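You operate a simulated robot arm through the tools that you are given. There is no shell and no other tool. Be economical: measure what you need, move in short steps, check, and stop when the job is done.

Carry out the task below with a simulated robot arm. There is one attempt and no reset: what you move stays moved.

Task
Turn the resale count knob to 2. Put the dust pad on the packing bench top away on the shelf v27. Take the small box labelled "H52" from the packing bench top and put it on the board mailer on the labelling table top. Stack the yellow cleaning block from the packing bench top on top of the green cleaning block. Take the grey parcel on the packing bench top and put it away on the shelf v27. Put the blue tray divider from the sorting table top on the deck of the lift table. Take the grey filter block from the shelf v27 and put it in the inside of the resale bin. The order is free. Set down upright: grey parcel, tray divider.

It is judged by the outcome, as a careful person would: the job done as asked, and still so three seconds after it is handed in. It fails if anything else is knocked over, pushed out of place, dropped, spilled or broken.

Robot
A 7-joint arm with a two-finger gripper on a trunk, on a base that drives. Base frame: it is fixed to the floor where the robot stands at the start and does not move with it; the origin is under the middle of the robot, x ahead of it, y to its left, z up. Units: m, rad, N and s.
With the tool pointing down near the work surface it reaches from about 0.28 to 0.78 m from the robot's upright axis, wherever it stands. Its first joint turns from -2.897 to 2.897 rad. Places, roughly: board mailer [-4, -4.5, 1]; cleaning block [-1.25, -6.5, 1]; deck of the lift table [2, -3.4, 0.5]; dust pad (10x6x6 cm) [-1.9, -6.7, 0.9]; filter block [1.25, -1.5, 0.75]; grey parcel [-0.75, -6.25, 1]; inside of the resale bin [0.6, 0.2, 0.8]; resale count knob [0.5, 0, 0.8]; shelf V27 [1.2, -1.3, 0.8]; small box [-1.75, -6.75, 1]; tray divider [0.25, -6.25, 0.75]. Payload 2.45 kg.
Tool frame: the origin (TCP) lies between the finger pads and is the grasp point; the fingertips stand 0.027 m ahead of it; z points along the fingers, y is the line along which they close. Largest opening 0.08 m; the body of the gripper starts 0.054 m behind the TCP.
Orientation is told as [roll, pitch, yaw] about the base's x, y, z axes, in that order, counted from this pose: with the fingers straight down and closing along the base's y, the tool's x points along the base's -x, its y along +y and its z along -z.

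Tools
- The arm moves only by the tool apply_moves. Its argument "commands" is a list of rows, each a list of 7 numbers: the opening, from 0 (shut) to 1 (fully open), then the shift along the tool's x, y, z in m, then the turn, a rotation vector about the tool's x, y, z in degrees. In form: [[fingers, dx, dy, dz, ax, ay, az], ...]. A call has 1 to 20 rows; each row shifts and turns the commanded pose from where the row before left it, along the tool's axes as they then stand. A row lasts 0.2 s, in which the tool goes at most 0.05 m and 0.15 rad; a call with a longer step from one row to the next is refused whole, and so is a gripper value outside its range. Where a pose cannot be reached the arm comes as near as it can. A force on the tool above 40 N (or 10 N above the force at the start of the call, whichever is more), or a blocked arm, ends the call early, and 0.2 s more pass. Each finger travels about 0.153 m/s and halts on what it meets, pressing with about 26 N; the grip force reading is that of the motor and also rises with nothing between the fingers. The clock runs only during rows and for 0.2 s after the last one: add rows that do not move to give the fingers time. The reply holds the time, the measured pose of the TCP, the force on the tool along the base axes, the opening and the grip force, in the units named above and with some noise, with the torque about the TCP (base axes, N m) and any sound that the robot's microphone picked up, and new pictures: "views" is both (left out), scene, wrist or none.
- Cameras (640 x 400 px; columns grow to the right, rows downward): "scene" is now at [0.0566, 0.1296, 1.6163]; the picture's right is [-0.16, -0.99, 0.00], its down [-0.77, 0.12, -0.63] and it looks along [0.62, -0.10, -0.78] (base axes); focal length 250 px, centre (320, 200). "wrist" rides on the gripper at [0.064, 0.012, -0.079] in the tool frame; the picture's right is [-0.19, 0.98, 0.00], its down [-0.72, -0.14, -0.68] and it looks along [-0.67, -0.13, 0.73] (tool axes); focal length 226 px, centre (320, 200). There is no depth. A picture from a camera that has moved, and an enlarged one, comes with that camera's place and axes in the base frame and with its lens.
- move_column(by): slides the trunk up (or, below 0, down) by that many m; the arm and the scene camera ride with it, the base frame stays. It gives what a move gives, with no picture.
- steer(legs): drives the robot by 1 to 6 legs, each [ahead, turn to the left] in m and rad, along the robot's own axes; the way and the turn of a leg run together, so that a leg with both is an arc; at most 1.5 m and 3.142 rad a leg. The arm and the cameras ride along, it lands a little off, and it stops where it bumps. It gives what a move gives, and a new picture of the scene camera.
- turn_head(pan, tilt): turns the head with the scene camera to pan (to the left, within 2.094 rad either way) and tilt (down, from -0.506 to 1.204), counted from straight ahead of the robot. It gives what a move gives, and a new picture of the scene camera.
- enlarge(camera, box): a new picture of the part [left, top, right, bottom] of that camera's present view, enlarged. It takes no simulated time.
- sign_off(): hands the job in; it is judged then, once.

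Work in short steps. Places have to be worked out from the pictures, the camera data and where the tool is seen: move nearer, look again, correct. Check each grasp and each placing, and mend what went wrong. You have 196 turns and 260 pictures in all, those below and enlarged ones among them. Open the gripper and draw the arm clear of the work before you hand the job in, unless the task says otherwise; then end with one line.

The tools are called after "Emit:" as name(argument=value, ...) on one line, values as JSON. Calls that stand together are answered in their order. apply_moves: Moves the arm, as the interface text tells. Its arguments: {"type":"object","properties":{"commands":{"type":"array"},"views":{"type":"string","enum":["both","scene","wrist","none"]}},"required":["commands"]} The other tools are called the same way: move_column (by) slides the trunk up or down; steer (legs) drives the base; turn_head (pan, tilt) turns the head that bears the scene camera; enlarge (camera, box) takes an enlarged picture of a part of a camera's view; sign_off () hands the job in.

At the start:

```text
time_s: 0.0
position: [0.3366, 0.1106, 1.1086]
orientation: [0.001, -0.001, 0.0]
wrist_force: [-0.3, 0.4, 0.4]
wrist_torque: [0.05, 0.06, 0.01]
width: 0.0801
finger_force: 0.0
trunk travel left (down, up): [-0.25, 0.29]
robot x, y, heading: [-0.0003, 0.002, 0.002]
head pan, tilt: [-0.183, 1.201]
```

scene: 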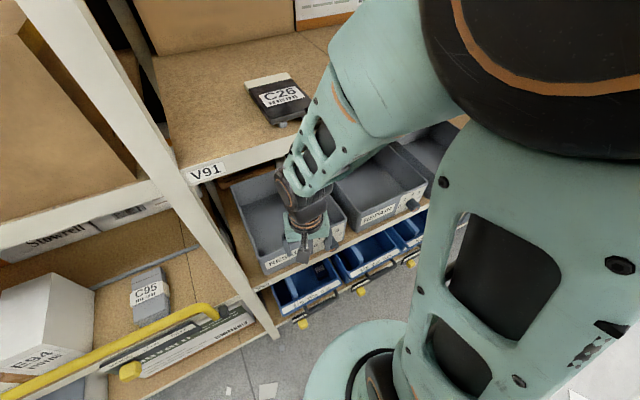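
wrist: 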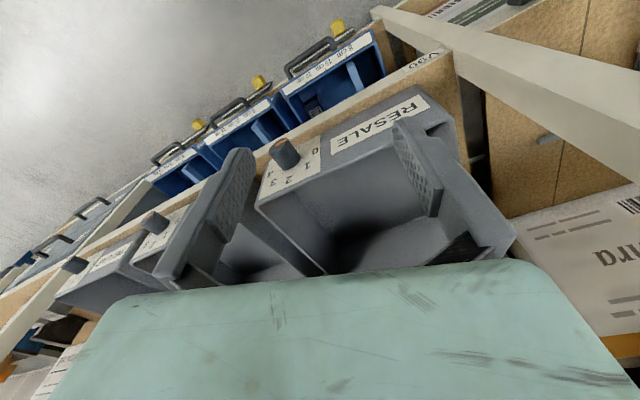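

The wrist picture shows the resale bin with its knob and a dial 0–4. I enlarge it to read the dial.

Emit:
enlarge(camera="wrist", box=[220, 80, 460, 230])

Emit:
enlarge(camera="scene", box=[220, 150, 460, 300])

```text
2.67 times, centred on (340, 155) of wrist
camera zoom: at [0.2739, 0.1245, 1.1873], right [0.19, 0.98, 0.0], down [0.72, -0.14, 0.68], along [0.67, -0.13, -0.73], focal length 603 px, centre (267, 320)
```

zoom: 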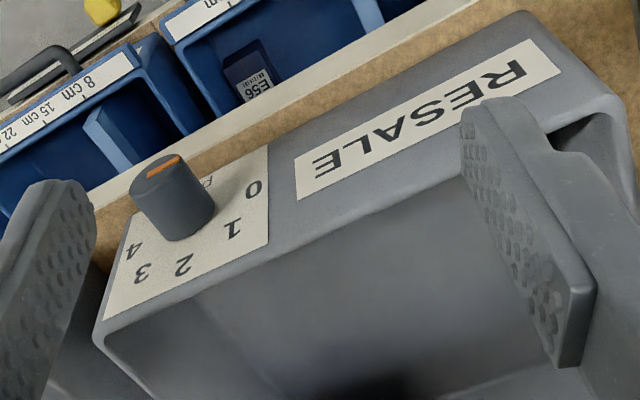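

```text
2.67 times, centred on (340, 225) of scene
camera zoom: at [0.0566, 0.1296, 1.6163], right [-0.16, -0.99, 0.0], down [-0.77, 0.12, -0.63], along [0.62, -0.1, -0.78], focal length 668 px, centre (267, 133)
```

zoom: 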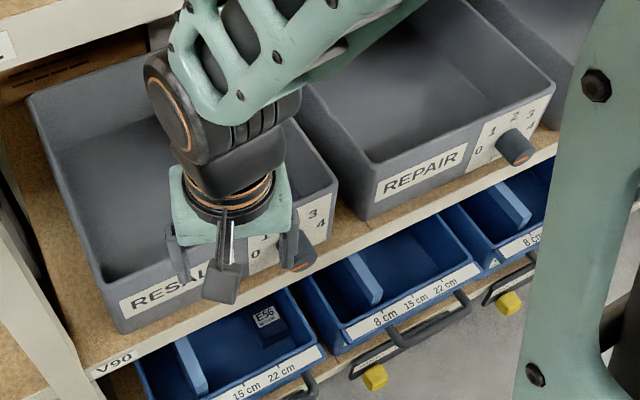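

The knob sits on the bin's front face, at roughly (0.49, 0.01, 0.82). Before moving, I look around with the head to learn the layout.

Emit:
turn_head(pan=-1.2, tilt=0.35)

Emit:
turn_head(pan=-2.09, tilt=0.35)

Emit:
turn_head(pan=2.09, tilt=0.5)

```text
time_s: 1.3
position: [0.3378, 0.1115, 1.1078]
orientation: [0.0, -0.001, -0.002]
wrist_force: [0.1, -0.9, -0.1]
wrist_torque: [0.02, 0.02, 0.01]
width: 0.08
finger_force: 0.1
trunk travel left (down, up): [-0.25, 0.29]
robot x, y, heading: [0.0006, -0.001, 0.001]
head pan, tilt: [-1.201, 0.351]
camera scene: at [0.0154, 0.0547, 1.6633], right [-0.93, -0.36, 0.0], down [-0.12, 0.32, -0.94], along [0.34, -0.88, -0.34], focal length 250 px, centre (320, 200)
```

scene: 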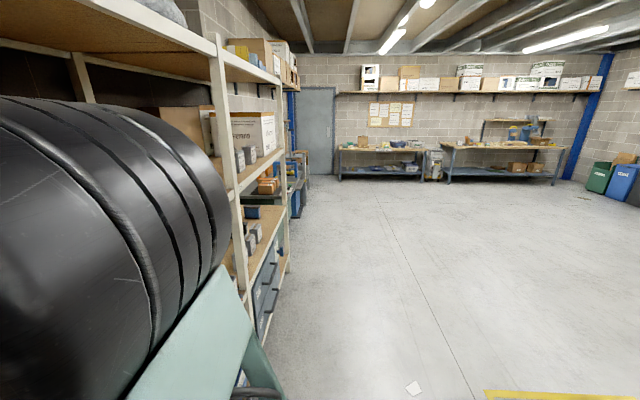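

```text
time_s: 2.5
position: [0.3385, 0.1113, 1.1073]
orientation: [0.0, 0.0, 0.0]
wrist_force: [1.1, 0.0, -0.3]
wrist_torque: [0.01, -0.03, 0.03]
width: 0.0798
finger_force: 0.0
trunk travel left (down, up): [-0.25, 0.29]
robot x, y, heading: [0.0027, 0.0027, -0.002]
head pan, tilt: [-2.089, 0.351]
camera scene: at [-0.025, 0.0486, 1.6634], right [-1.0, 0.07, 0.0], down [0.02, 0.34, -0.94], along [-0.07, -0.94, -0.34], focal length 250 px, centre (320, 200)
```

scene: 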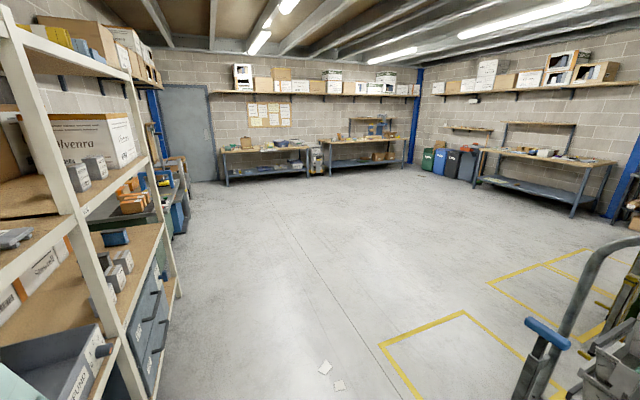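

```text
time_s: 5.9
position: [0.3364, 0.1128, 1.105]
orientation: [0.0, 0.005, 0.0]
wrist_force: [0.9, 0.1, 0.2]
wrist_torque: [-0.01, 0.02, 0.01]
width: 0.08
finger_force: 0.1
trunk travel left (down, up): [-0.25, 0.29]
robot x, y, heading: [-0.0037, -0.0011, -0.003]
head pan, tilt: [2.089, 0.499]
camera scene: at [0.0726, 0.1561, 1.6555], right [0.16, -0.99, 0.0], down [-0.42, -0.07, -0.91], along [0.9, 0.14, -0.42], focal length 250 px, centre (320, 200)
```

scene: 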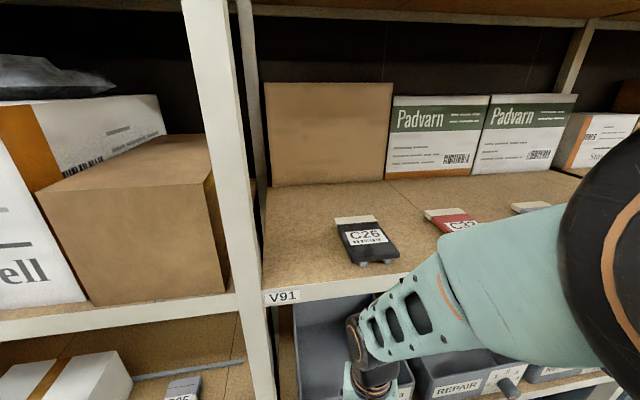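

The layout is clear: the rack is ahead, with benches along the -y wall. I back off 0.3 m to get room to point the gripper forward at the knob.

Emit:
steer(legs=[[-0.3, 0]])

Emit:
turn_head(pan=0.0, tilt=0.8)

```text
time_s: 7.9
position: [0.0356, 0.1124, 1.1067]
orientation: [0.0, 0.003, 0.009]
wrist_force: [0.0, -0.2, 0.5]
wrist_torque: [0.0, 0.03, 0.02]
width: 0.0798
finger_force: 0.0
trunk travel left (down, up): [-0.25, 0.29]
robot x, y, heading: [-0.2987, 0.0012, 0.006]
head pan, tilt: [2.089, 0.499]
camera scene: at [-0.2294, 0.1551, 1.6545], right [0.16, -0.99, 0.0], down [-0.43, -0.07, -0.9], along [0.89, 0.15, -0.43], focal length 250 px, centre (320, 200)
```

scene: 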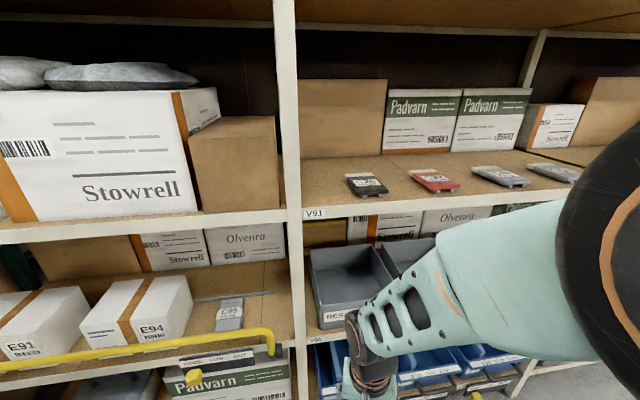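

```text
time_s: 9.9
position: [0.0354, 0.1132, 1.1061]
orientation: [-0.001, 0.008, 0.007]
wrist_force: [0.8, 0.5, -0.6]
wrist_torque: [-0.01, 0.01, 0.01]
width: 0.0799
finger_force: 0.1
trunk travel left (down, up): [-0.25, 0.29]
robot x, y, heading: [-0.3006, -0.005, 0.007]
head pan, tilt: [0.0, 0.799]
camera scene: at [-0.2397, 0.1592, 1.6262], right [0.23, -0.97, 0.0], down [-0.68, -0.16, -0.72], along [0.7, 0.17, -0.7], focal length 250 px, centre (320, 200)
```

scene: 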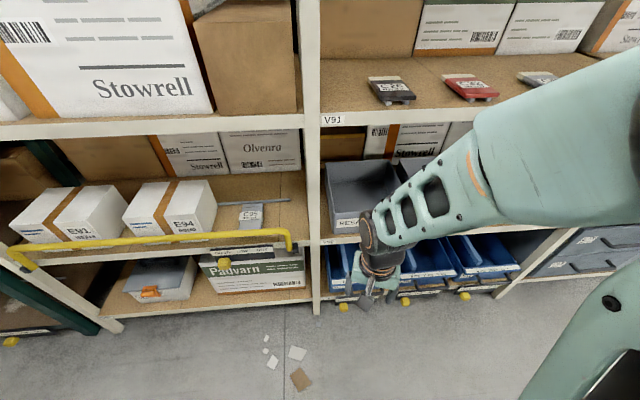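

Next I move the tool forward 0.2 m and pitch it up toward horizontal so that the wrist camera faces the knob.

Emit:
apply_moves(commands=[[1, -0.04, 0, 0, 0, 0, 0], [1, -0.04, 0, 0, 0, 0, 0], [1, -0.04, 0, 0, 0, 0, 0], [1, -0.04, 0, 0, 0, 0, 0], [1, 0, 0, 0, 0, -8.2, 0], [1, 0, 0, 0, 0, -8.2, 0], [1, 0, 0, 0, 0, -8.2, 0], [1, 0, 0, 0, 0, -8.2, 0], [1, 0, 0, 0, 0, -8.2, 0], [1, 0, 0, 0, 0, -8.2, 0], [1, 0, 0, 0, 0, -8.2, 0]])

```text
time_s: 12.3
position: [0.1965, 0.1142, 1.106]
orientation: [0.001, -0.998, 0.008]
wrist_force: [0.2, -0.7, -0.1]
wrist_torque: [0.03, 0.01, 0.0]
width: 0.0801
finger_force: 0.1
trunk travel left (down, up): [-0.25, 0.29]
robot x, y, heading: [-0.3009, -0.0006, 0.008]
head pan, tilt: [0.0, 0.799]
camera scene: at [-0.2385, 0.1402, 1.6237], right [0.01, -1.0, 0.0], down [-0.72, -0.01, -0.7], along [0.7, 0.01, -0.72], focal length 250 px, centre (320, 200)
camera wrist: at [0.0962, 0.1262, 1.0956], right [0.1, 0.98, 0.16], down [-0.18, -0.14, 0.97], along [0.98, -0.12, 0.17], focal length 226 px, centre (320, 200)
```

scene: 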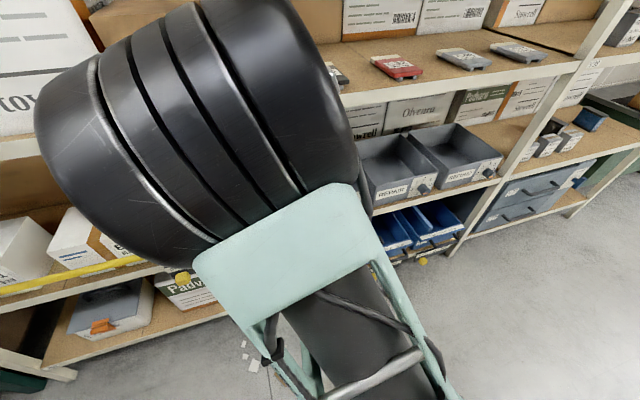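
wrist: 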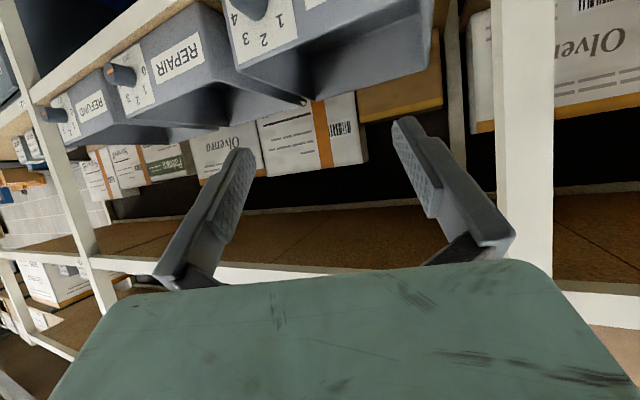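

The wrist now sees the knob from slightly above. I lower the trunk and take another picture.

Emit:
move_column(by=-0.2)

Emit:
apply_moves(commands=[[1, 0, -0.04, 0, 0, 0, 0], [1, 0, -0.04, 0, 0, 0, 0]])

```text
time_s: 14.5
position: [0.1967, 0.1162, 0.9062]
orientation: [0.001, -0.998, 0.008]
wrist_force: [0.1, 0.8, 0.5]
wrist_torque: [0.05, 0.02, -0.03]
width: 0.0798
finger_force: 0.1
trunk travel left (down, up): [-0.05, 0.49]
robot x, y, heading: [-0.3022, -0.0006, 0.004]
head pan, tilt: [0.0, 0.799]
```

```text
time_s: 15.1
position: [0.2, 0.0346, 0.9055]
orientation: [-0.001, -0.999, 0.01]
wrist_force: [0.8, 0.4, 0.7]
wrist_torque: [-0.02, -0.02, -0.03]
width: 0.0798
finger_force: 0.0
out of reach, approached as far as the arm can: row 2
trunk travel left (down, up): [-0.05, 0.49]
robot x, y, heading: [-0.2995, -0.0022, 0.009]
head pan, tilt: [0.0, 0.799]
camera scene: at [-0.239, 0.1416, 1.4236], right [0.01, -1.0, 0.0], down [-0.72, -0.01, -0.7], along [0.7, 0.01, -0.72], focal length 250 px, centre (320, 200)
camera wrist: at [0.0992, 0.0476, 0.896], right [0.1, 0.98, 0.16], down [-0.18, -0.14, 0.97], along [0.98, -0.12, 0.16], focal length 226 px, centre (320, 200)
```

scene: 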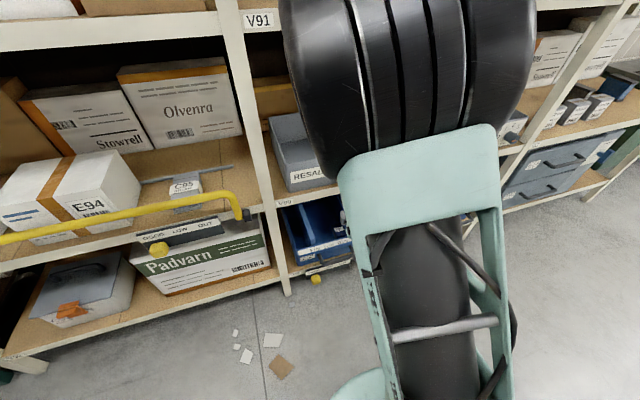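
wrist: 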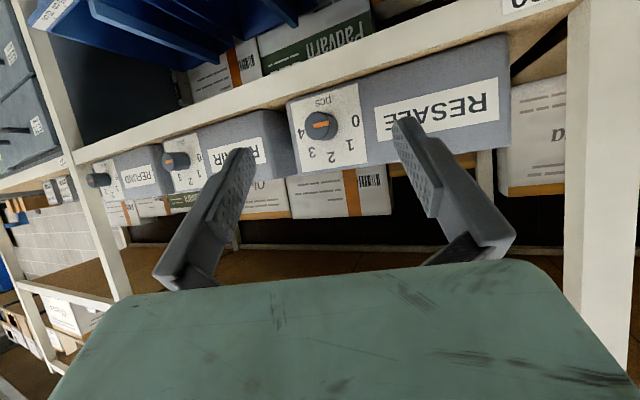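

Emit:
enlarge(camera="wrist", box=[270, 70, 400, 170])

```text
4.00 times, centred on (335, 120) of wrist
camera zoom: at [0.0992, 0.0476, 0.896], right [0.1, 0.98, 0.16], down [-0.18, -0.14, 0.97], along [0.98, -0.12, 0.16], focal length 904 px, centre (260, 520)
```

zoom: 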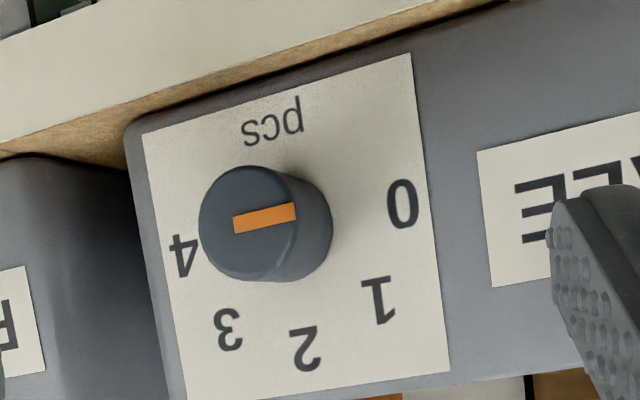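

The knob points at 0 and must go 90° clockwise to reach 2. The rack is yawed about 20° to my axes, so I reposition the robot square to the bin face.

Emit:
steer(legs=[[0, -1.57], [0.26, 0], [0, 1.92]])

Emit:
apply_moves(commands=[[1, 0, 0, 0, 0, -8.2, 0], [1, 0, 0, 0, 0, -8.2, 0], [1, 0, 0, 0, 0, -8.2, 0], [1, 0, 0, 0, 0, -8.2, 0]])

```text
time_s: 24.4
position: [0.2076, -0.2352, 0.906]
orientation: [0.0, -0.996, -0.016]
wrist_force: [-0.5, 0.1, 1.7]
wrist_torque: [0.03, 0.0, 0.0]
width: 0.0799
finger_force: 0.0
trunk travel left (down, up): [-0.05, 0.49]
robot x, y, heading: [-0.2935, -0.2584, -0.012]
head pan, tilt: [0.0, 0.799]
stopped in leg 3: the robot was blocked; the commanded pose is now the measured one
camera scene: at [-0.228, -0.1191, 1.4237], right [-0.02, -1.0, 0.0], down [-0.72, 0.01, -0.7], along [0.7, -0.01, -0.72], focal length 250 px, centre (320, 200)
```

scene: 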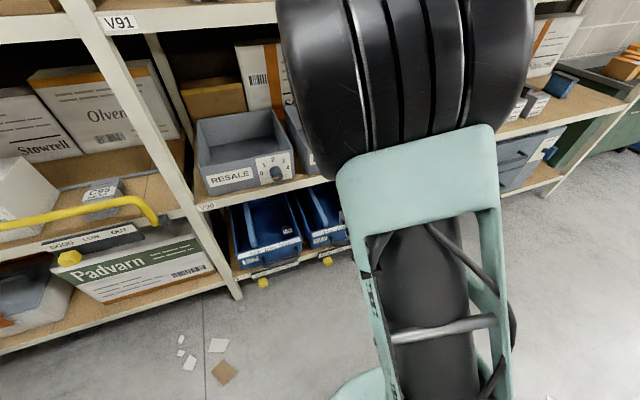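

```text
time_s: 25.4
position: [0.2264, -0.2337, 0.9037]
orientation: [-2.367, -1.57, 2.351]
wrist_force: [-0.5, -0.9, -0.1]
wrist_torque: [0.02, 0.0, -0.03]
width: 0.08
finger_force: 0.1
out of reach, approached as far as the arm can: row 1, 2
trunk travel left (down, up): [-0.05, 0.49]
robot x, y, heading: [-0.2914, -0.2591, -0.016]
head pan, tilt: [0.0, 0.799]
camera scene: at [-0.2284, -0.1191, 1.4237], right [-0.02, -1.0, 0.0], down [-0.72, 0.01, -0.7], along [0.7, -0.01, -0.72], focal length 250 px, centre (320, 200)
camera wrist: at [0.147, -0.2195, 0.8403], right [0.02, 0.98, 0.19], down [-0.68, -0.13, 0.72], along [0.73, -0.14, 0.67], focal length 226 px, centre (320, 200)
```

scene: 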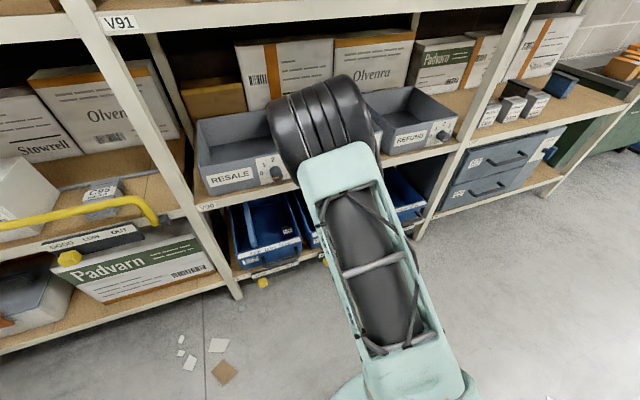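
wrist: 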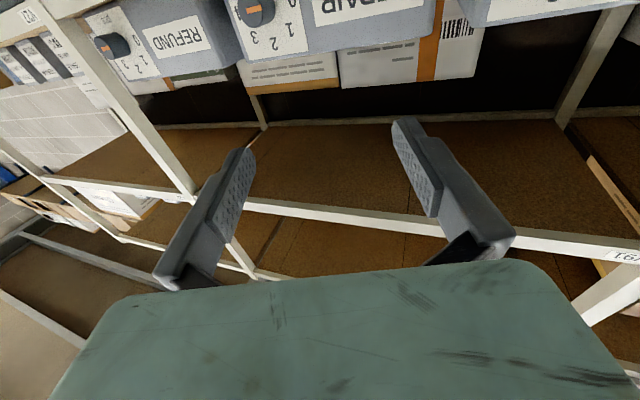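

The turn was blocked by something. I look behind to the right, where I saw a trolley earlier, before moving again.

Emit:
turn_head(pan=-2.09, tilt=0.8)

Emit:
turn_head(pan=2.09, tilt=0.8)

Emit:
apply_moves(commands=[[1, 0, 0, 0, 0, 0, 0]], views="scene")

```text
time_s: 27.4
position: [0.2261, -0.2337, 0.904]
orientation: [-0.169, -1.57, 0.152]
wrist_force: [-0.7, -0.5, 0.2]
wrist_torque: [-0.01, 0.0, 0.01]
width: 0.08
finger_force: 0.0
trunk travel left (down, up): [-0.05, 0.49]
robot x, y, heading: [-0.2954, -0.258, -0.017]
head pan, tilt: [-2.089, 0.799]
camera scene: at [-0.3501, -0.1866, 1.4237], right [-0.86, 0.51, 0.0], down [0.37, 0.62, -0.7], along [-0.36, -0.6, -0.72], focal length 250 px, centre (320, 200)
```

scene: 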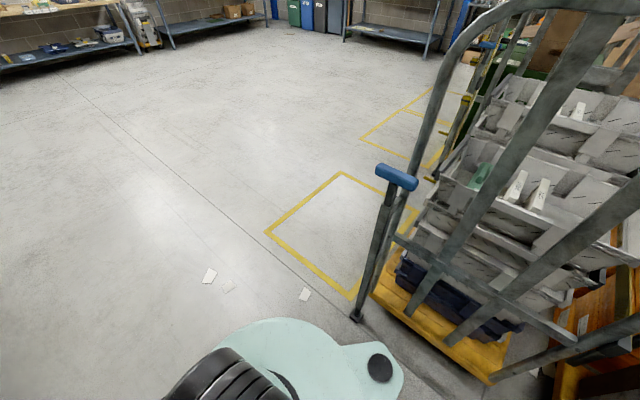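

```text
time_s: 30.8
position: [0.227, -0.2342, 0.9037]
orientation: [-0.162, -1.569, 0.147]
wrist_force: [-1.0, -0.1, -0.4]
wrist_torque: [0.01, 0.01, 0.02]
width: 0.0803
finger_force: 0.0
trunk travel left (down, up): [-0.05, 0.49]
robot x, y, heading: [-0.2939, -0.2589, -0.021]
head pan, tilt: [2.089, 0.799]
camera scene: at [-0.3472, -0.0465, 1.4237], right [0.88, 0.48, 0.0], down [0.34, -0.63, -0.7], along [-0.33, 0.61, -0.72], focal length 250 px, centre (320, 200)
```

scene: 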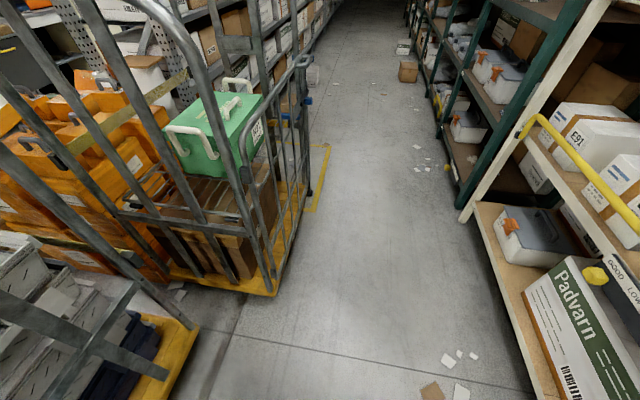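

```text
time_s: 31.1
position: [0.2258, -0.2346, 0.9041]
orientation: [-0.25, -1.568, 0.231]
wrist_force: [0.6, 0.3, 0.0]
wrist_torque: [-0.05, 0.01, 0.01]
width: 0.0798
finger_force: 0.0
trunk travel left (down, up): [-0.05, 0.49]
robot x, y, heading: [-0.2912, -0.2602, -0.017]
head pan, tilt: [2.089, 0.799]
camera scene: at [-0.3472, -0.0465, 1.4237], right [0.88, 0.48, 0.0], down [0.34, -0.63, -0.7], along [-0.33, 0.61, -0.72], focal length 250 px, centre (320, 200)
```

scene: 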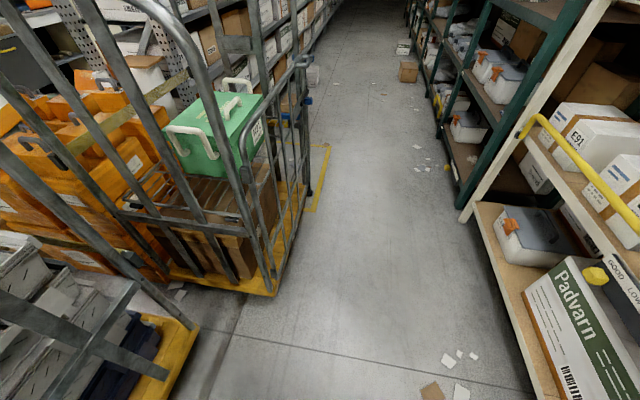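

The robot's rear was touching the trolley corner at right-rear. I move forward 0.12 m first and then turn left.

Emit:
steer(legs=[[0.12, 0], [0, 0.36]])

Emit:
apply_moves(commands=[[1, 0, 0, 0, 0, 0, 0]], views="wrist")

```text
time_s: 33.5
position: [0.2994, -0.0564, 0.9034]
orientation: [-0.244, -1.57, 0.586]
wrist_force: [-0.1, 0.0, 0.4]
wrist_torque: [-0.03, -0.02, -0.03]
width: 0.0801
finger_force: 0.0
trunk travel left (down, up): [-0.05, 0.49]
robot x, y, heading: [-0.177, -0.2608, 0.337]
head pan, tilt: [2.089, 0.799]
camera scene: at [-0.3032, -0.0817, 1.4237], right [0.66, 0.76, 0.0], down [0.54, -0.47, -0.7], along [-0.53, 0.46, -0.72], focal length 250 px, centre (320, 200)
```

scene: 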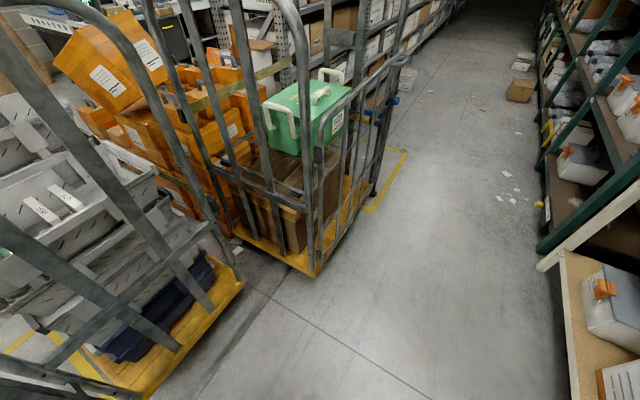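

```text
time_s: 33.9
position: [0.2994, -0.0566, 0.9033]
orientation: [-0.393, -1.569, 0.733]
wrist_force: [-0.3, -0.3, 0.5]
wrist_torque: [0.0, 0.02, -0.01]
width: 0.0803
finger_force: 0.0
trunk travel left (down, up): [-0.05, 0.49]
robot x, y, heading: [-0.1792, -0.2636, 0.339]
head pan, tilt: [2.089, 0.799]
camera wrist: at [0.2203, -0.0707, 0.8402], right [-0.33, 0.93, 0.19], down [-0.59, -0.36, 0.72], along [0.73, 0.12, 0.67], focal length 226 px, centre (320, 200)
```

wrist: 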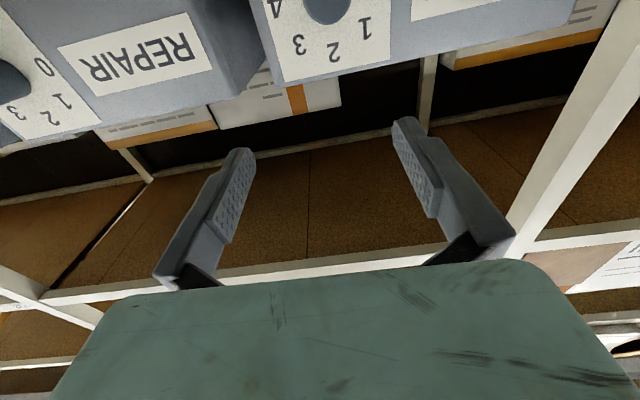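

The gripper is now roughly square to the face and the knob is at about (0.453, 0.017, 0.84). I drop to knob height, correct yaw, and pre-rotate the tool -45°.

Emit:
move_column(by=-0.05)

Emit:
apply_moves(commands=[[1, 0.013, 0, 0, -3, 0, 0], [1, 0, 0, 0, 0, 0, -7.5], [1, 0, 0, 0, 0, 0, -7.5], [1, 0, 0, 0, 0, 0, -7.5], [1, 0, 0, 0, 0, 0, -7.5], [1, 0, 0, 0, 0, 0, -7.5], [1, 0, 0, 0, 0, 0, -7.5]], views="wrist")

Emit:
turn_head(pan=0.0, tilt=0.9)

```text
time_s: 34.8
position: [0.2988, -0.0565, 0.8541]
orientation: [-0.318, -1.568, 0.658]
wrist_force: [0.5, 0.5, 0.3]
wrist_torque: [0.02, 0.0, 0.01]
width: 0.0798
finger_force: 0.0
trunk travel left (down, up): [0.0, 0.54]
robot x, y, heading: [-0.1798, -0.2615, 0.333]
head pan, tilt: [2.089, 0.799]
```

```text
time_s: 36.4
position: [0.3006, -0.0567, 0.8408]
orientation: [-1.568, -0.783, 1.963]
wrist_force: [0.3, -0.6, 0.1]
wrist_torque: [0.0, 0.02, 0.02]
width: 0.0799
finger_force: 0.0
trunk travel left (down, up): [0.0, 0.54]
robot x, y, heading: [-0.1775, -0.2627, 0.337]
head pan, tilt: [2.089, 0.799]
camera wrist: at [0.2405, -0.1202, 0.7871], right [-0.32, 0.77, -0.56], down [-0.79, 0.12, 0.61], along [0.53, 0.63, 0.56], focal length 226 px, centre (320, 200)
```

wrist: 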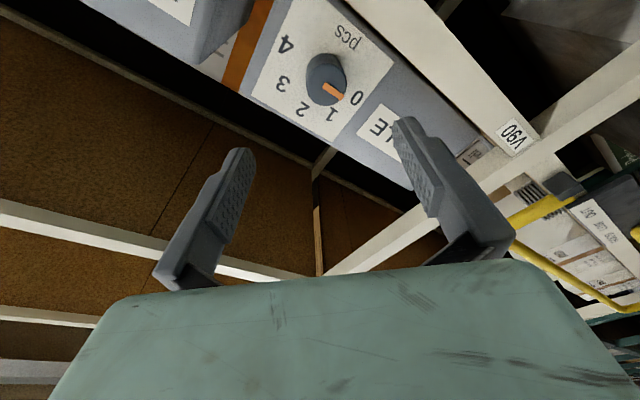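

```text
time_s: 38.4
position: [0.2994, -0.0573, 0.8412]
orientation: [-1.568, -0.785, 1.962]
wrist_force: [0.1, -1.0, 0.2]
wrist_torque: [0.0, 0.0, -0.02]
width: 0.0802
finger_force: 0.0
trunk travel left (down, up): [0.0, 0.54]
robot x, y, heading: [-0.178, -0.2617, 0.339]
head pan, tilt: [0.0, 0.901]
camera scene: at [-0.1712, -0.1095, 1.3657], right [0.33, -0.94, 0.0], down [-0.74, -0.26, -0.62], along [0.59, 0.21, -0.78], focal length 250 px, centre (320, 200)
```

scene: 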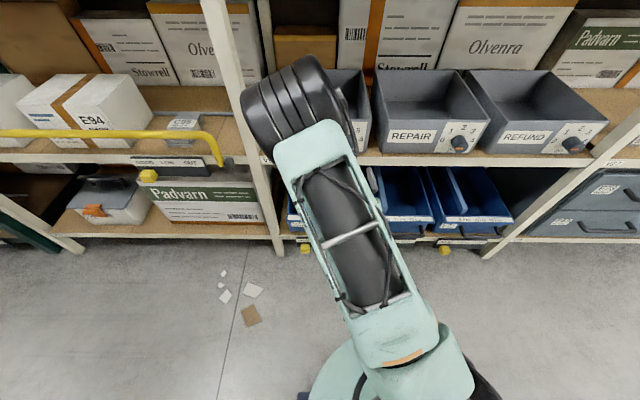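

Emit:
enlarge(camera="wrist", box=[250, 10, 410, 130])

```text
3.33 times, centred on (330, 70) of wrist
camera zoom: at [0.2404, -0.1201, 0.7869], right [-0.32, 0.77, -0.56], down [-0.78, 0.12, 0.61], along [0.53, 0.63, 0.56], focal length 754 px, centre (287, 633)
```

zoom: 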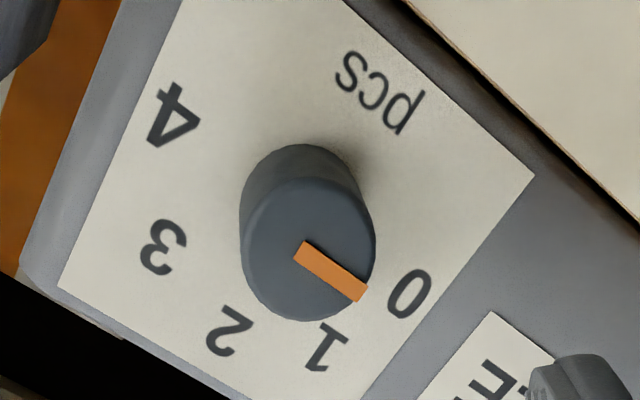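

The knob's end is at about (0.452, 0.0165, 0.841). I fix the yaw, shift 0.019 m left, and advance to just short of the grasp.

Emit:
apply_moves(commands=[[1, -0.0134, 0.0134, 0, 2.1, 2.1, 0], [1, 0, 0, 0.04, 0, 0, 0], [1, 0, 0, 0.04, 0, 0, 0], [1, 0, 0, 0.03, 0, 0, 0], [1, 0, 0, 0.02, 0, 0, 0]], views="wrist")

```text
time_s: 39.6
position: [0.4132, 0.0037, 0.8412]
orientation: [-1.567, -0.784, 1.91]
wrist_force: [0.0, 0.5, 0.4]
wrist_torque: [0.03, -0.03, 0.01]
width: 0.0802
finger_force: 0.1
trunk travel left (down, up): [0.0, 0.54]
robot x, y, heading: [-0.1806, -0.259, 0.329]
head pan, tilt: [0.0, 0.901]
camera wrist: at [0.3508, -0.0563, 0.7865], right [-0.28, 0.78, -0.56], down [-0.78, 0.16, 0.61], along [0.56, 0.6, 0.56], focal length 226 px, centre (320, 200)
```

wrist: 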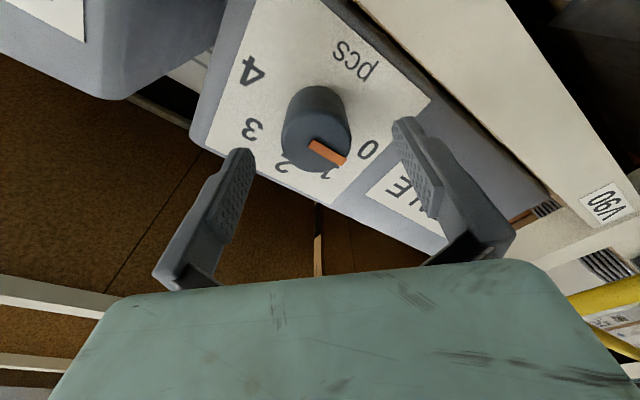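

Good alignment, with 0.04 m to go. I advance, close, and then turn +90°.

Emit:
apply_moves(commands=[[1, 0.002, -0.002, 0.02, 0, 0, 0], [1, 0, 0, 0.02, 0, 0, 0], [0.3, 0, 0, 0, 0, 0, 0], [0.3, 0, 0, 0, 0, 0, 0], [0.3, 0, 0, 0, 0, 0, 0]], views="wrist")

```text
time_s: 40.8
position: [0.4532, 0.0127, 0.8408]
orientation: [-1.573, -0.784, 1.908]
wrist_force: [15.2, -1.0, 7.2]
wrist_torque: [0.06, 0.0, -0.7]
width: 0.041
finger_force: 45.2
trunk travel left (down, up): [0.0, 0.54]
robot x, y, heading: [-0.1768, -0.2606, 0.341]
head pan, tilt: [0.0, 0.901]
camera wrist: at [0.3905, -0.0466, 0.7856], right [-0.28, 0.78, -0.56], down [-0.78, 0.16, 0.61], along [0.56, 0.6, 0.57], focal length 226 px, centre (320, 200)
```

wrist: 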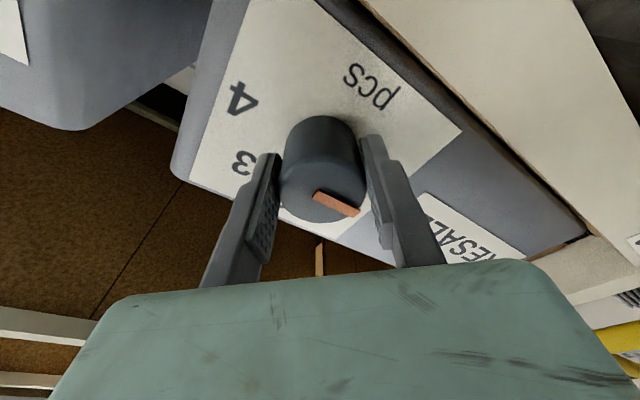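

The knob is gripped at 0.041 m. I turn clockwise in stages.

Emit:
apply_moves(commands=[[0.3, 0, 0, 0, 0, 0, 6], [0.3, 0, 0, 0, 0, 0, 6], [0.3, 0, 0, 0, 0, 0, 6], [0.3, 0, 0, 0, 0, 0, 6], [0.3, 0, 0, 0, 0, 0, 6], [0.3, 0, 0, 0, 0, 0, 6], [0.3, 0, 0, 0, 0, 0, 6], [0.3, 0, 0, 0, 0, 0, 6], [0.3, 0, 0, 0, 0, 0, 6], [0.3, 0, 0, 0, 0, 0, 6], [0.3, 0, 0, 0, 0, 0, 6], [0.3, 0, 0, 0, 0, 0, 6], [0.3, 0, 0, 0, 0, 0, 6], [0.3, 0, 0, 0, 0, 0, 6], [0.3, 0, 0, 0, 0, 0, 6]], views="wrist")

```text
time_s: 43.5
position: [0.4515, 0.0178, 0.8401]
orientation: [1.554, -1.099, -1.208]
wrist_force: [-4.9, 1.8, -0.2]
wrist_torque: [-0.01, 0.01, -0.78]
width: 0.041
finger_force: 45.6
trunk travel left (down, up): [0.0, 0.54]
robot x, y, heading: [-0.1784, -0.2611, 0.344]
head pan, tilt: [0.0, 0.901]
stopped in row 13: the force on the tool passed its limit at 41 N (the readings are from after the stop); the commanded pose is now the measured one
camera wrist: at [0.363, 0.029, 0.7887], right [-0.26, 0.74, 0.62], down [-0.48, -0.66, 0.58], along [0.84, -0.15, 0.53], focal length 226 px, centre (320, 200)
```

wrist: 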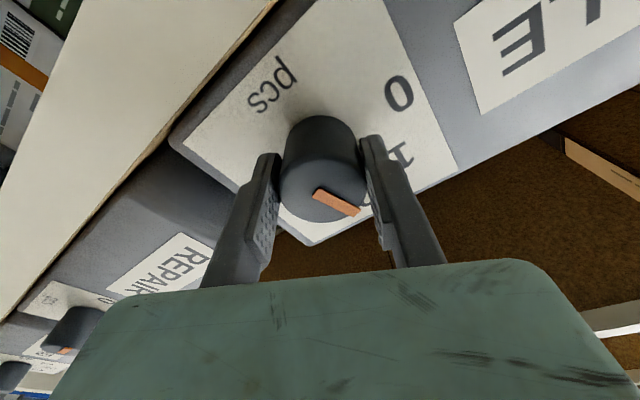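

About 72° are done and there is no slip. I turn the remaining 18° more slowly.

Emit:
apply_moves(commands=[[0.3, 0, 0, 0, 0, 0, 3], [0.3, 0, 0, 0, 0, 0, 3], [0.3, 0, 0, 0, 0, 0, 3], [0.3, 0, 0, 0, 0, 0, 3], [0.3, 0, 0, 0, 0, 0, 3], [0.3, 0, 0, 0, 0, 0, 3]], views="wrist")

```text
time_s: 44.9
position: [0.4514, 0.0189, 0.8401]
orientation: [1.561, -0.782, -1.216]
wrist_force: [-14.0, 8.6, 4.7]
wrist_torque: [0.01, -0.36, -0.06]
width: 0.041
finger_force: 45.1
trunk travel left (down, up): [0.0, 0.54]
robot x, y, heading: [-0.1766, -0.2633, 0.337]
head pan, tilt: [0.0, 0.901]
camera wrist: at [0.3581, 0.0429, 0.8043], right [-0.18, 0.52, 0.83], down [-0.43, -0.8, 0.41], along [0.88, -0.28, 0.37], focal length 226 px, centre (320, 200)
```

wrist: 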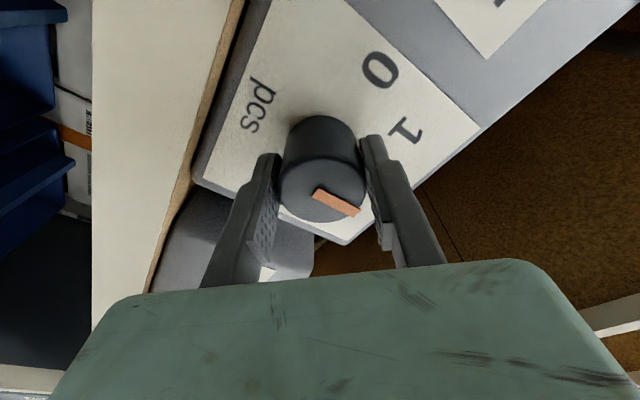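

I've turned 90°. I release and retreat to verify.

Emit:
apply_moves(commands=[[1, 0, 0, 0, 0, 0, 0], [1, 0, 0, 0, 0, 0, 0], [1, 0, 0, 0, 0, 0, 0], [1, 0, 0, -0.03, 0, 0, 0], [1, 0, 0, -0.04, 0, 0, 0], [1, 0, 0, -0.04, 0, 0, 0], [1, 0, 0, 0, 0, 0, -7.5], [1, 0, 0, 0, 0, 0, -7.5], [1, 0, 0, 0, 0, 0, -7.5], [1, 0, 0, 0, 0, 0, -7.5], [1, 0, 0, 0, 0, 0, -7.5], [1, 0, 0, 0, 0, 0, -7.5]], views="wrist")

Emit:
enlarge(camera="wrist", box=[250, 0, 410, 100])

```text
time_s: 47.5
position: [0.3474, -0.0213, 0.8409]
orientation: [-0.105, -1.565, 0.449]
wrist_force: [-0.2, -0.6, -0.8]
wrist_torque: [0.0, -0.01, -0.02]
width: 0.08
finger_force: 0.2
trunk travel left (down, up): [0.0, 0.54]
robot x, y, heading: [-0.1781, -0.2648, 0.336]
head pan, tilt: [0.0, 0.901]
camera wrist: at [0.2683, -0.0353, 0.7772], right [-0.33, 0.92, 0.19], down [-0.59, -0.36, 0.72], along [0.74, 0.13, 0.66], focal length 226 px, centre (320, 200)
```

wrist: 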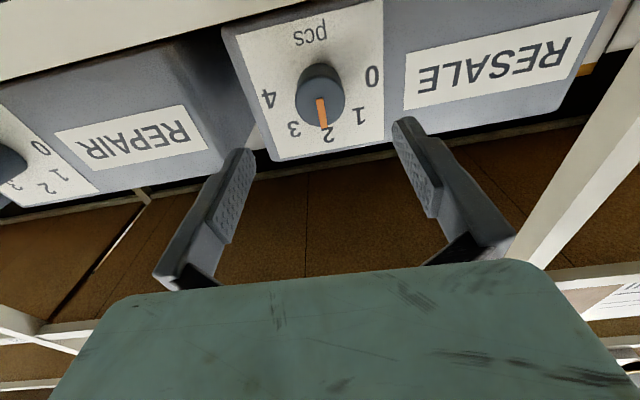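

```text
4.00 times, centred on (330, 50) of wrist
camera zoom: at [0.2683, -0.0353, 0.7772], right [-0.33, 0.92, 0.19], down [-0.59, -0.36, 0.72], along [0.74, 0.13, 0.66], focal length 904 px, centre (280, 800)
```

zoom: 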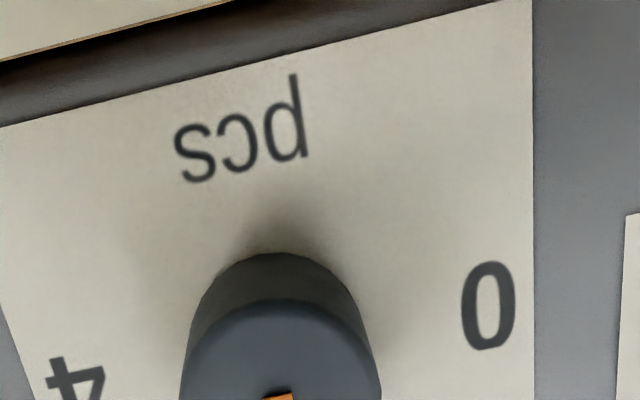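

The knob now points at 2. Next is the filter block, so I drive parallel to the rack to V27, about 1.6 m to the right.

Emit:
steer(legs=[[0, -1.571], [1.0, 0], [0.55, 0], [0, 1.571]])

```text
time_s: 63.1
position: [0.8718, -1.4891, 0.8401]
orientation: [0.219, -1.564, 0.084]
wrist_force: [0.2, -0.1, -0.2]
wrist_torque: [0.01, -0.02, 0.01]
width: 0.08
finger_force: 0.1
trunk travel left (down, up): [0.0, 0.54]
robot x, y, heading: [0.3339, -1.7055, 0.294]
head pan, tilt: [0.0, 0.901]
camera scene: at [0.3493, -1.5551, 1.3657], right [0.29, -0.96, 0.0], down [-0.75, -0.23, -0.62], along [0.59, 0.18, -0.78], focal length 250 px, centre (320, 200)
```

scene: 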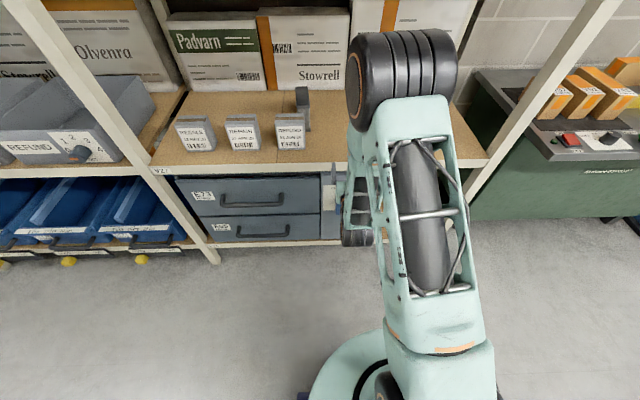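

Emit:
enlarge(camera="scene", box=[150, 60, 350, 185])

Emit:
apply_moves(commands=[[1, -0.04, 0, 0, 0, 0, 0], [1, -0.04, 0, 0, 0, 0, 0], [1, -0.04, 0, 0, 0, 0, 0]], views="wrist")

```text
3.20 times, centred on (250, 122) of scene
camera zoom: at [0.3493, -1.5551, 1.3657], right [0.29, -0.96, 0.0], down [-0.75, -0.23, -0.62], along [0.59, 0.18, -0.78], focal length 801 px, centre (544, 448)
```

zoom: 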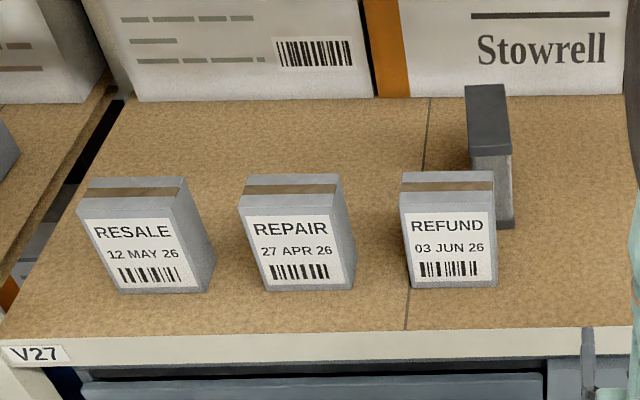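

```text
time_s: 63.9
position: [0.8714, -1.4892, 0.9601]
orientation: [0.209, -1.563, 0.091]
wrist_force: [0.7, -0.1, -0.3]
wrist_torque: [0.05, -0.01, 0.04]
width: 0.08
finger_force: 0.0
trunk travel left (down, up): [0.0, 0.54]
robot x, y, heading: [0.3341, -1.7041, 0.296]
head pan, tilt: [0.0, 0.901]
camera wrist: at [0.7908, -1.5018, 0.8972], right [-0.29, 0.94, 0.19], down [-0.6, -0.34, 0.72], along [0.74, 0.09, 0.66], focal length 226 px, centre (320, 200)
```

wrist: 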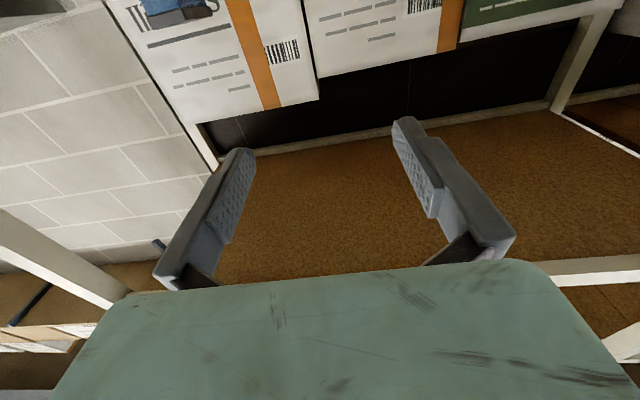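

Three grey boxes with date labels and a dark grey object are visible, but the arm hides the right half of the shelf. I raise the trunk and tilt the wrist down to look.

Emit:
move_column(by=0.15)

Emit:
apply_moves(commands=[[1, 0, 0, 0, 0, 8, 0], [1, 0, 0, 0, 0, 8, 0], [1, 0, 0, 0, 0, 8, 0], [1, 0, 0, 0, 0, 8, 0], [1, 0, 0, 0, 0, 8, 0], [1, 0, 0, 0, 0, 8, 0], [1, 0, 0, 0, 0, 8, 0]])

```text
time_s: 65.6
position: [0.8712, -1.4918, 1.1097]
orientation: [0.207, -1.565, 0.094]
wrist_force: [0.2, -0.5, -0.3]
wrist_torque: [-0.02, -0.02, -0.03]
width: 0.08
finger_force: 0.0
trunk travel left (down, up): [-0.15, 0.39]
robot x, y, heading: [0.3359, -1.7081, 0.296]
head pan, tilt: [0.0, 0.901]
```

```text
time_s: 67.2
position: [0.8714, -1.491, 1.1103]
orientation: [0.002, -0.585, 0.301]
wrist_force: [-0.7, -0.3, 0.4]
wrist_torque: [-0.03, 0.01, 0.04]
width: 0.08
finger_force: 0.0
trunk travel left (down, up): [-0.15, 0.39]
robot x, y, heading: [0.3361, -1.7016, 0.291]
head pan, tilt: [0.0, 0.901]
camera scene: at [0.3495, -1.5552, 1.5157], right [0.29, -0.96, 0.0], down [-0.75, -0.23, -0.62], along [0.59, 0.18, -0.78], focal length 250 px, centre (320, 200)
camera wrist: at [0.7755, -1.5067, 1.1409], right [-0.14, 0.98, 0.11], down [0.26, -0.07, 0.96], along [0.96, 0.16, -0.24], focal length 226 px, centre (320, 200)
```

scene: 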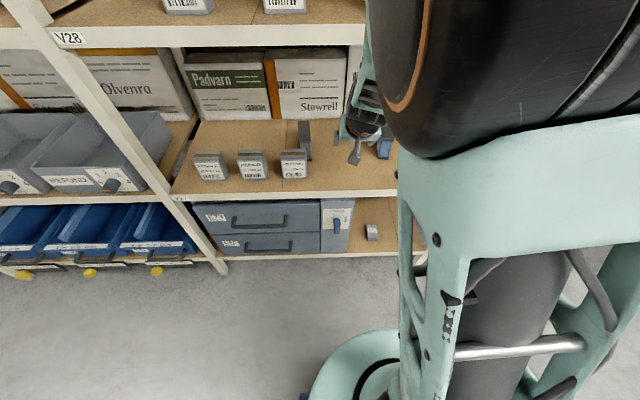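
wrist: 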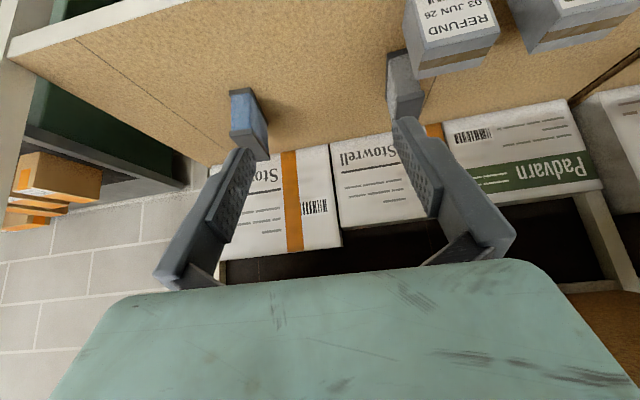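

Emit:
enlarge(camera="wrist", box=[200, 0, 540, 200])

Emit:
enlarge(camera="scene", box=[270, 100, 410, 250])

```text
1.88 times, centred on (370, 100) of wrist
camera zoom: at [0.7755, -1.5067, 1.1409], right [-0.14, 0.98, 0.11], down [0.26, -0.07, 0.96], along [0.96, 0.16, -0.24], focal length 426 px, centre (226, 388)
```

zoom: 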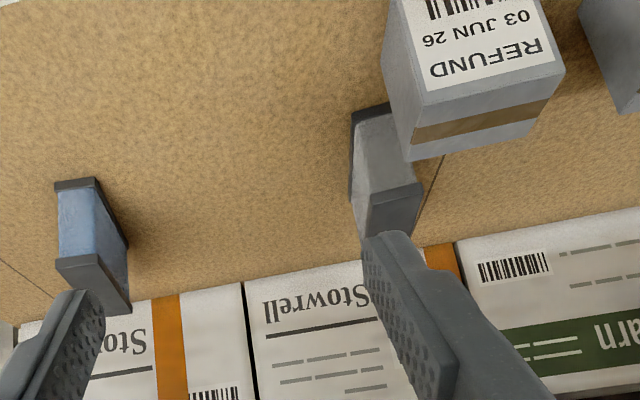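

```text
2.67 times, centred on (340, 175) of scene
camera zoom: at [0.3495, -1.5552, 1.5157], right [0.29, -0.96, 0.0], down [-0.75, -0.23, -0.62], along [0.59, 0.18, -0.78], focal length 668 px, centre (267, 267)
```

zoom: 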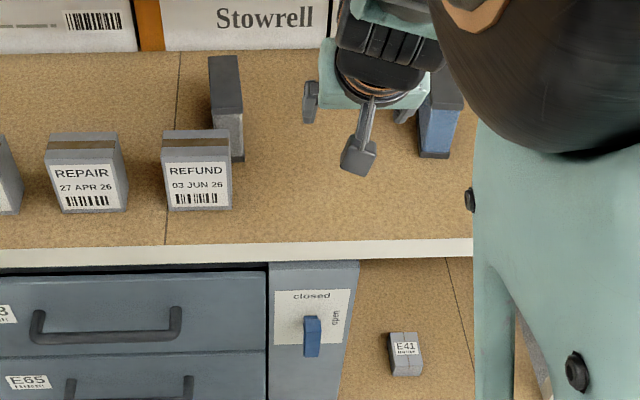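

The grey filter block with dark caps stands behind the REFUND box at about (1.15, -1.25), 0.135 m tall. The camera would hit the REFUND box on the way in, so I try flipping the wrist 180° to put the camera on top.

Emit:
apply_moves(commands=[[1, 0, 0, 0, 0, 0, -8.5], [1, 0, 0, 0, 0, 0, -8.5], [1, 0, 0, 0, 0, 0, -8.5], [1, 0, 0, 0, 0, 0, -8.5], [1, 0, 0, 0, 0, 0, -8.5], [1, 0, 0, 0, 0, 0, -8.5], [1, 0, 0, 0, 0, 0, -8.5], [1, 0, 0, 0, 0, 0, -8.5], [1, 0, 0, 0, 0, 0, -8.5], [1, 0, 0, 0, 0, 0, -8.5], [1, 0, 0, 0, 0, 0, -8.5], [1, 0, 0, 0, 0, 0, -8.5], [1, 0, 0, 0, 0, 0, -8.5], [1, 0, 0, 0, 0, 0, -8.5], [1, 0, 0, 0, 0, 0, -8.5], [1, 0, 0, 0, 0, 0, -8.5], [1, 0, 0, 0, 0, 0, -8.5], [1, 0, 0, 0, 0, 0, -8.5]], views="wrist")

```text
time_s: 71.0
position: [0.8696, -1.4903, 1.1104]
orientation: [-0.294, 0.516, 2.896]
wrist_force: [0.5, 0.3, 0.6]
wrist_torque: [-0.01, 0.03, -0.02]
width: 0.0802
finger_force: 0.0
trunk travel left (down, up): [-0.15, 0.39]
robot x, y, heading: [0.336, -1.7065, 0.293]
head pan, tilt: [0.0, 0.901]
camera wrist: at [0.8815, -1.5282, 1.2046], right [-0.26, -0.9, -0.34], down [-0.95, 0.18, 0.25], along [-0.16, 0.39, -0.91], focal length 226 px, centre (320, 200)
```

wrist: 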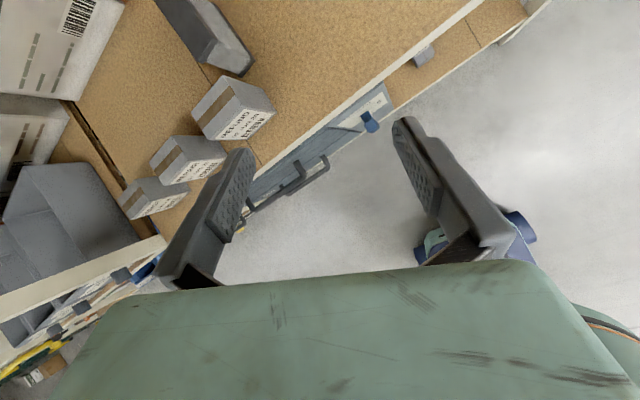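

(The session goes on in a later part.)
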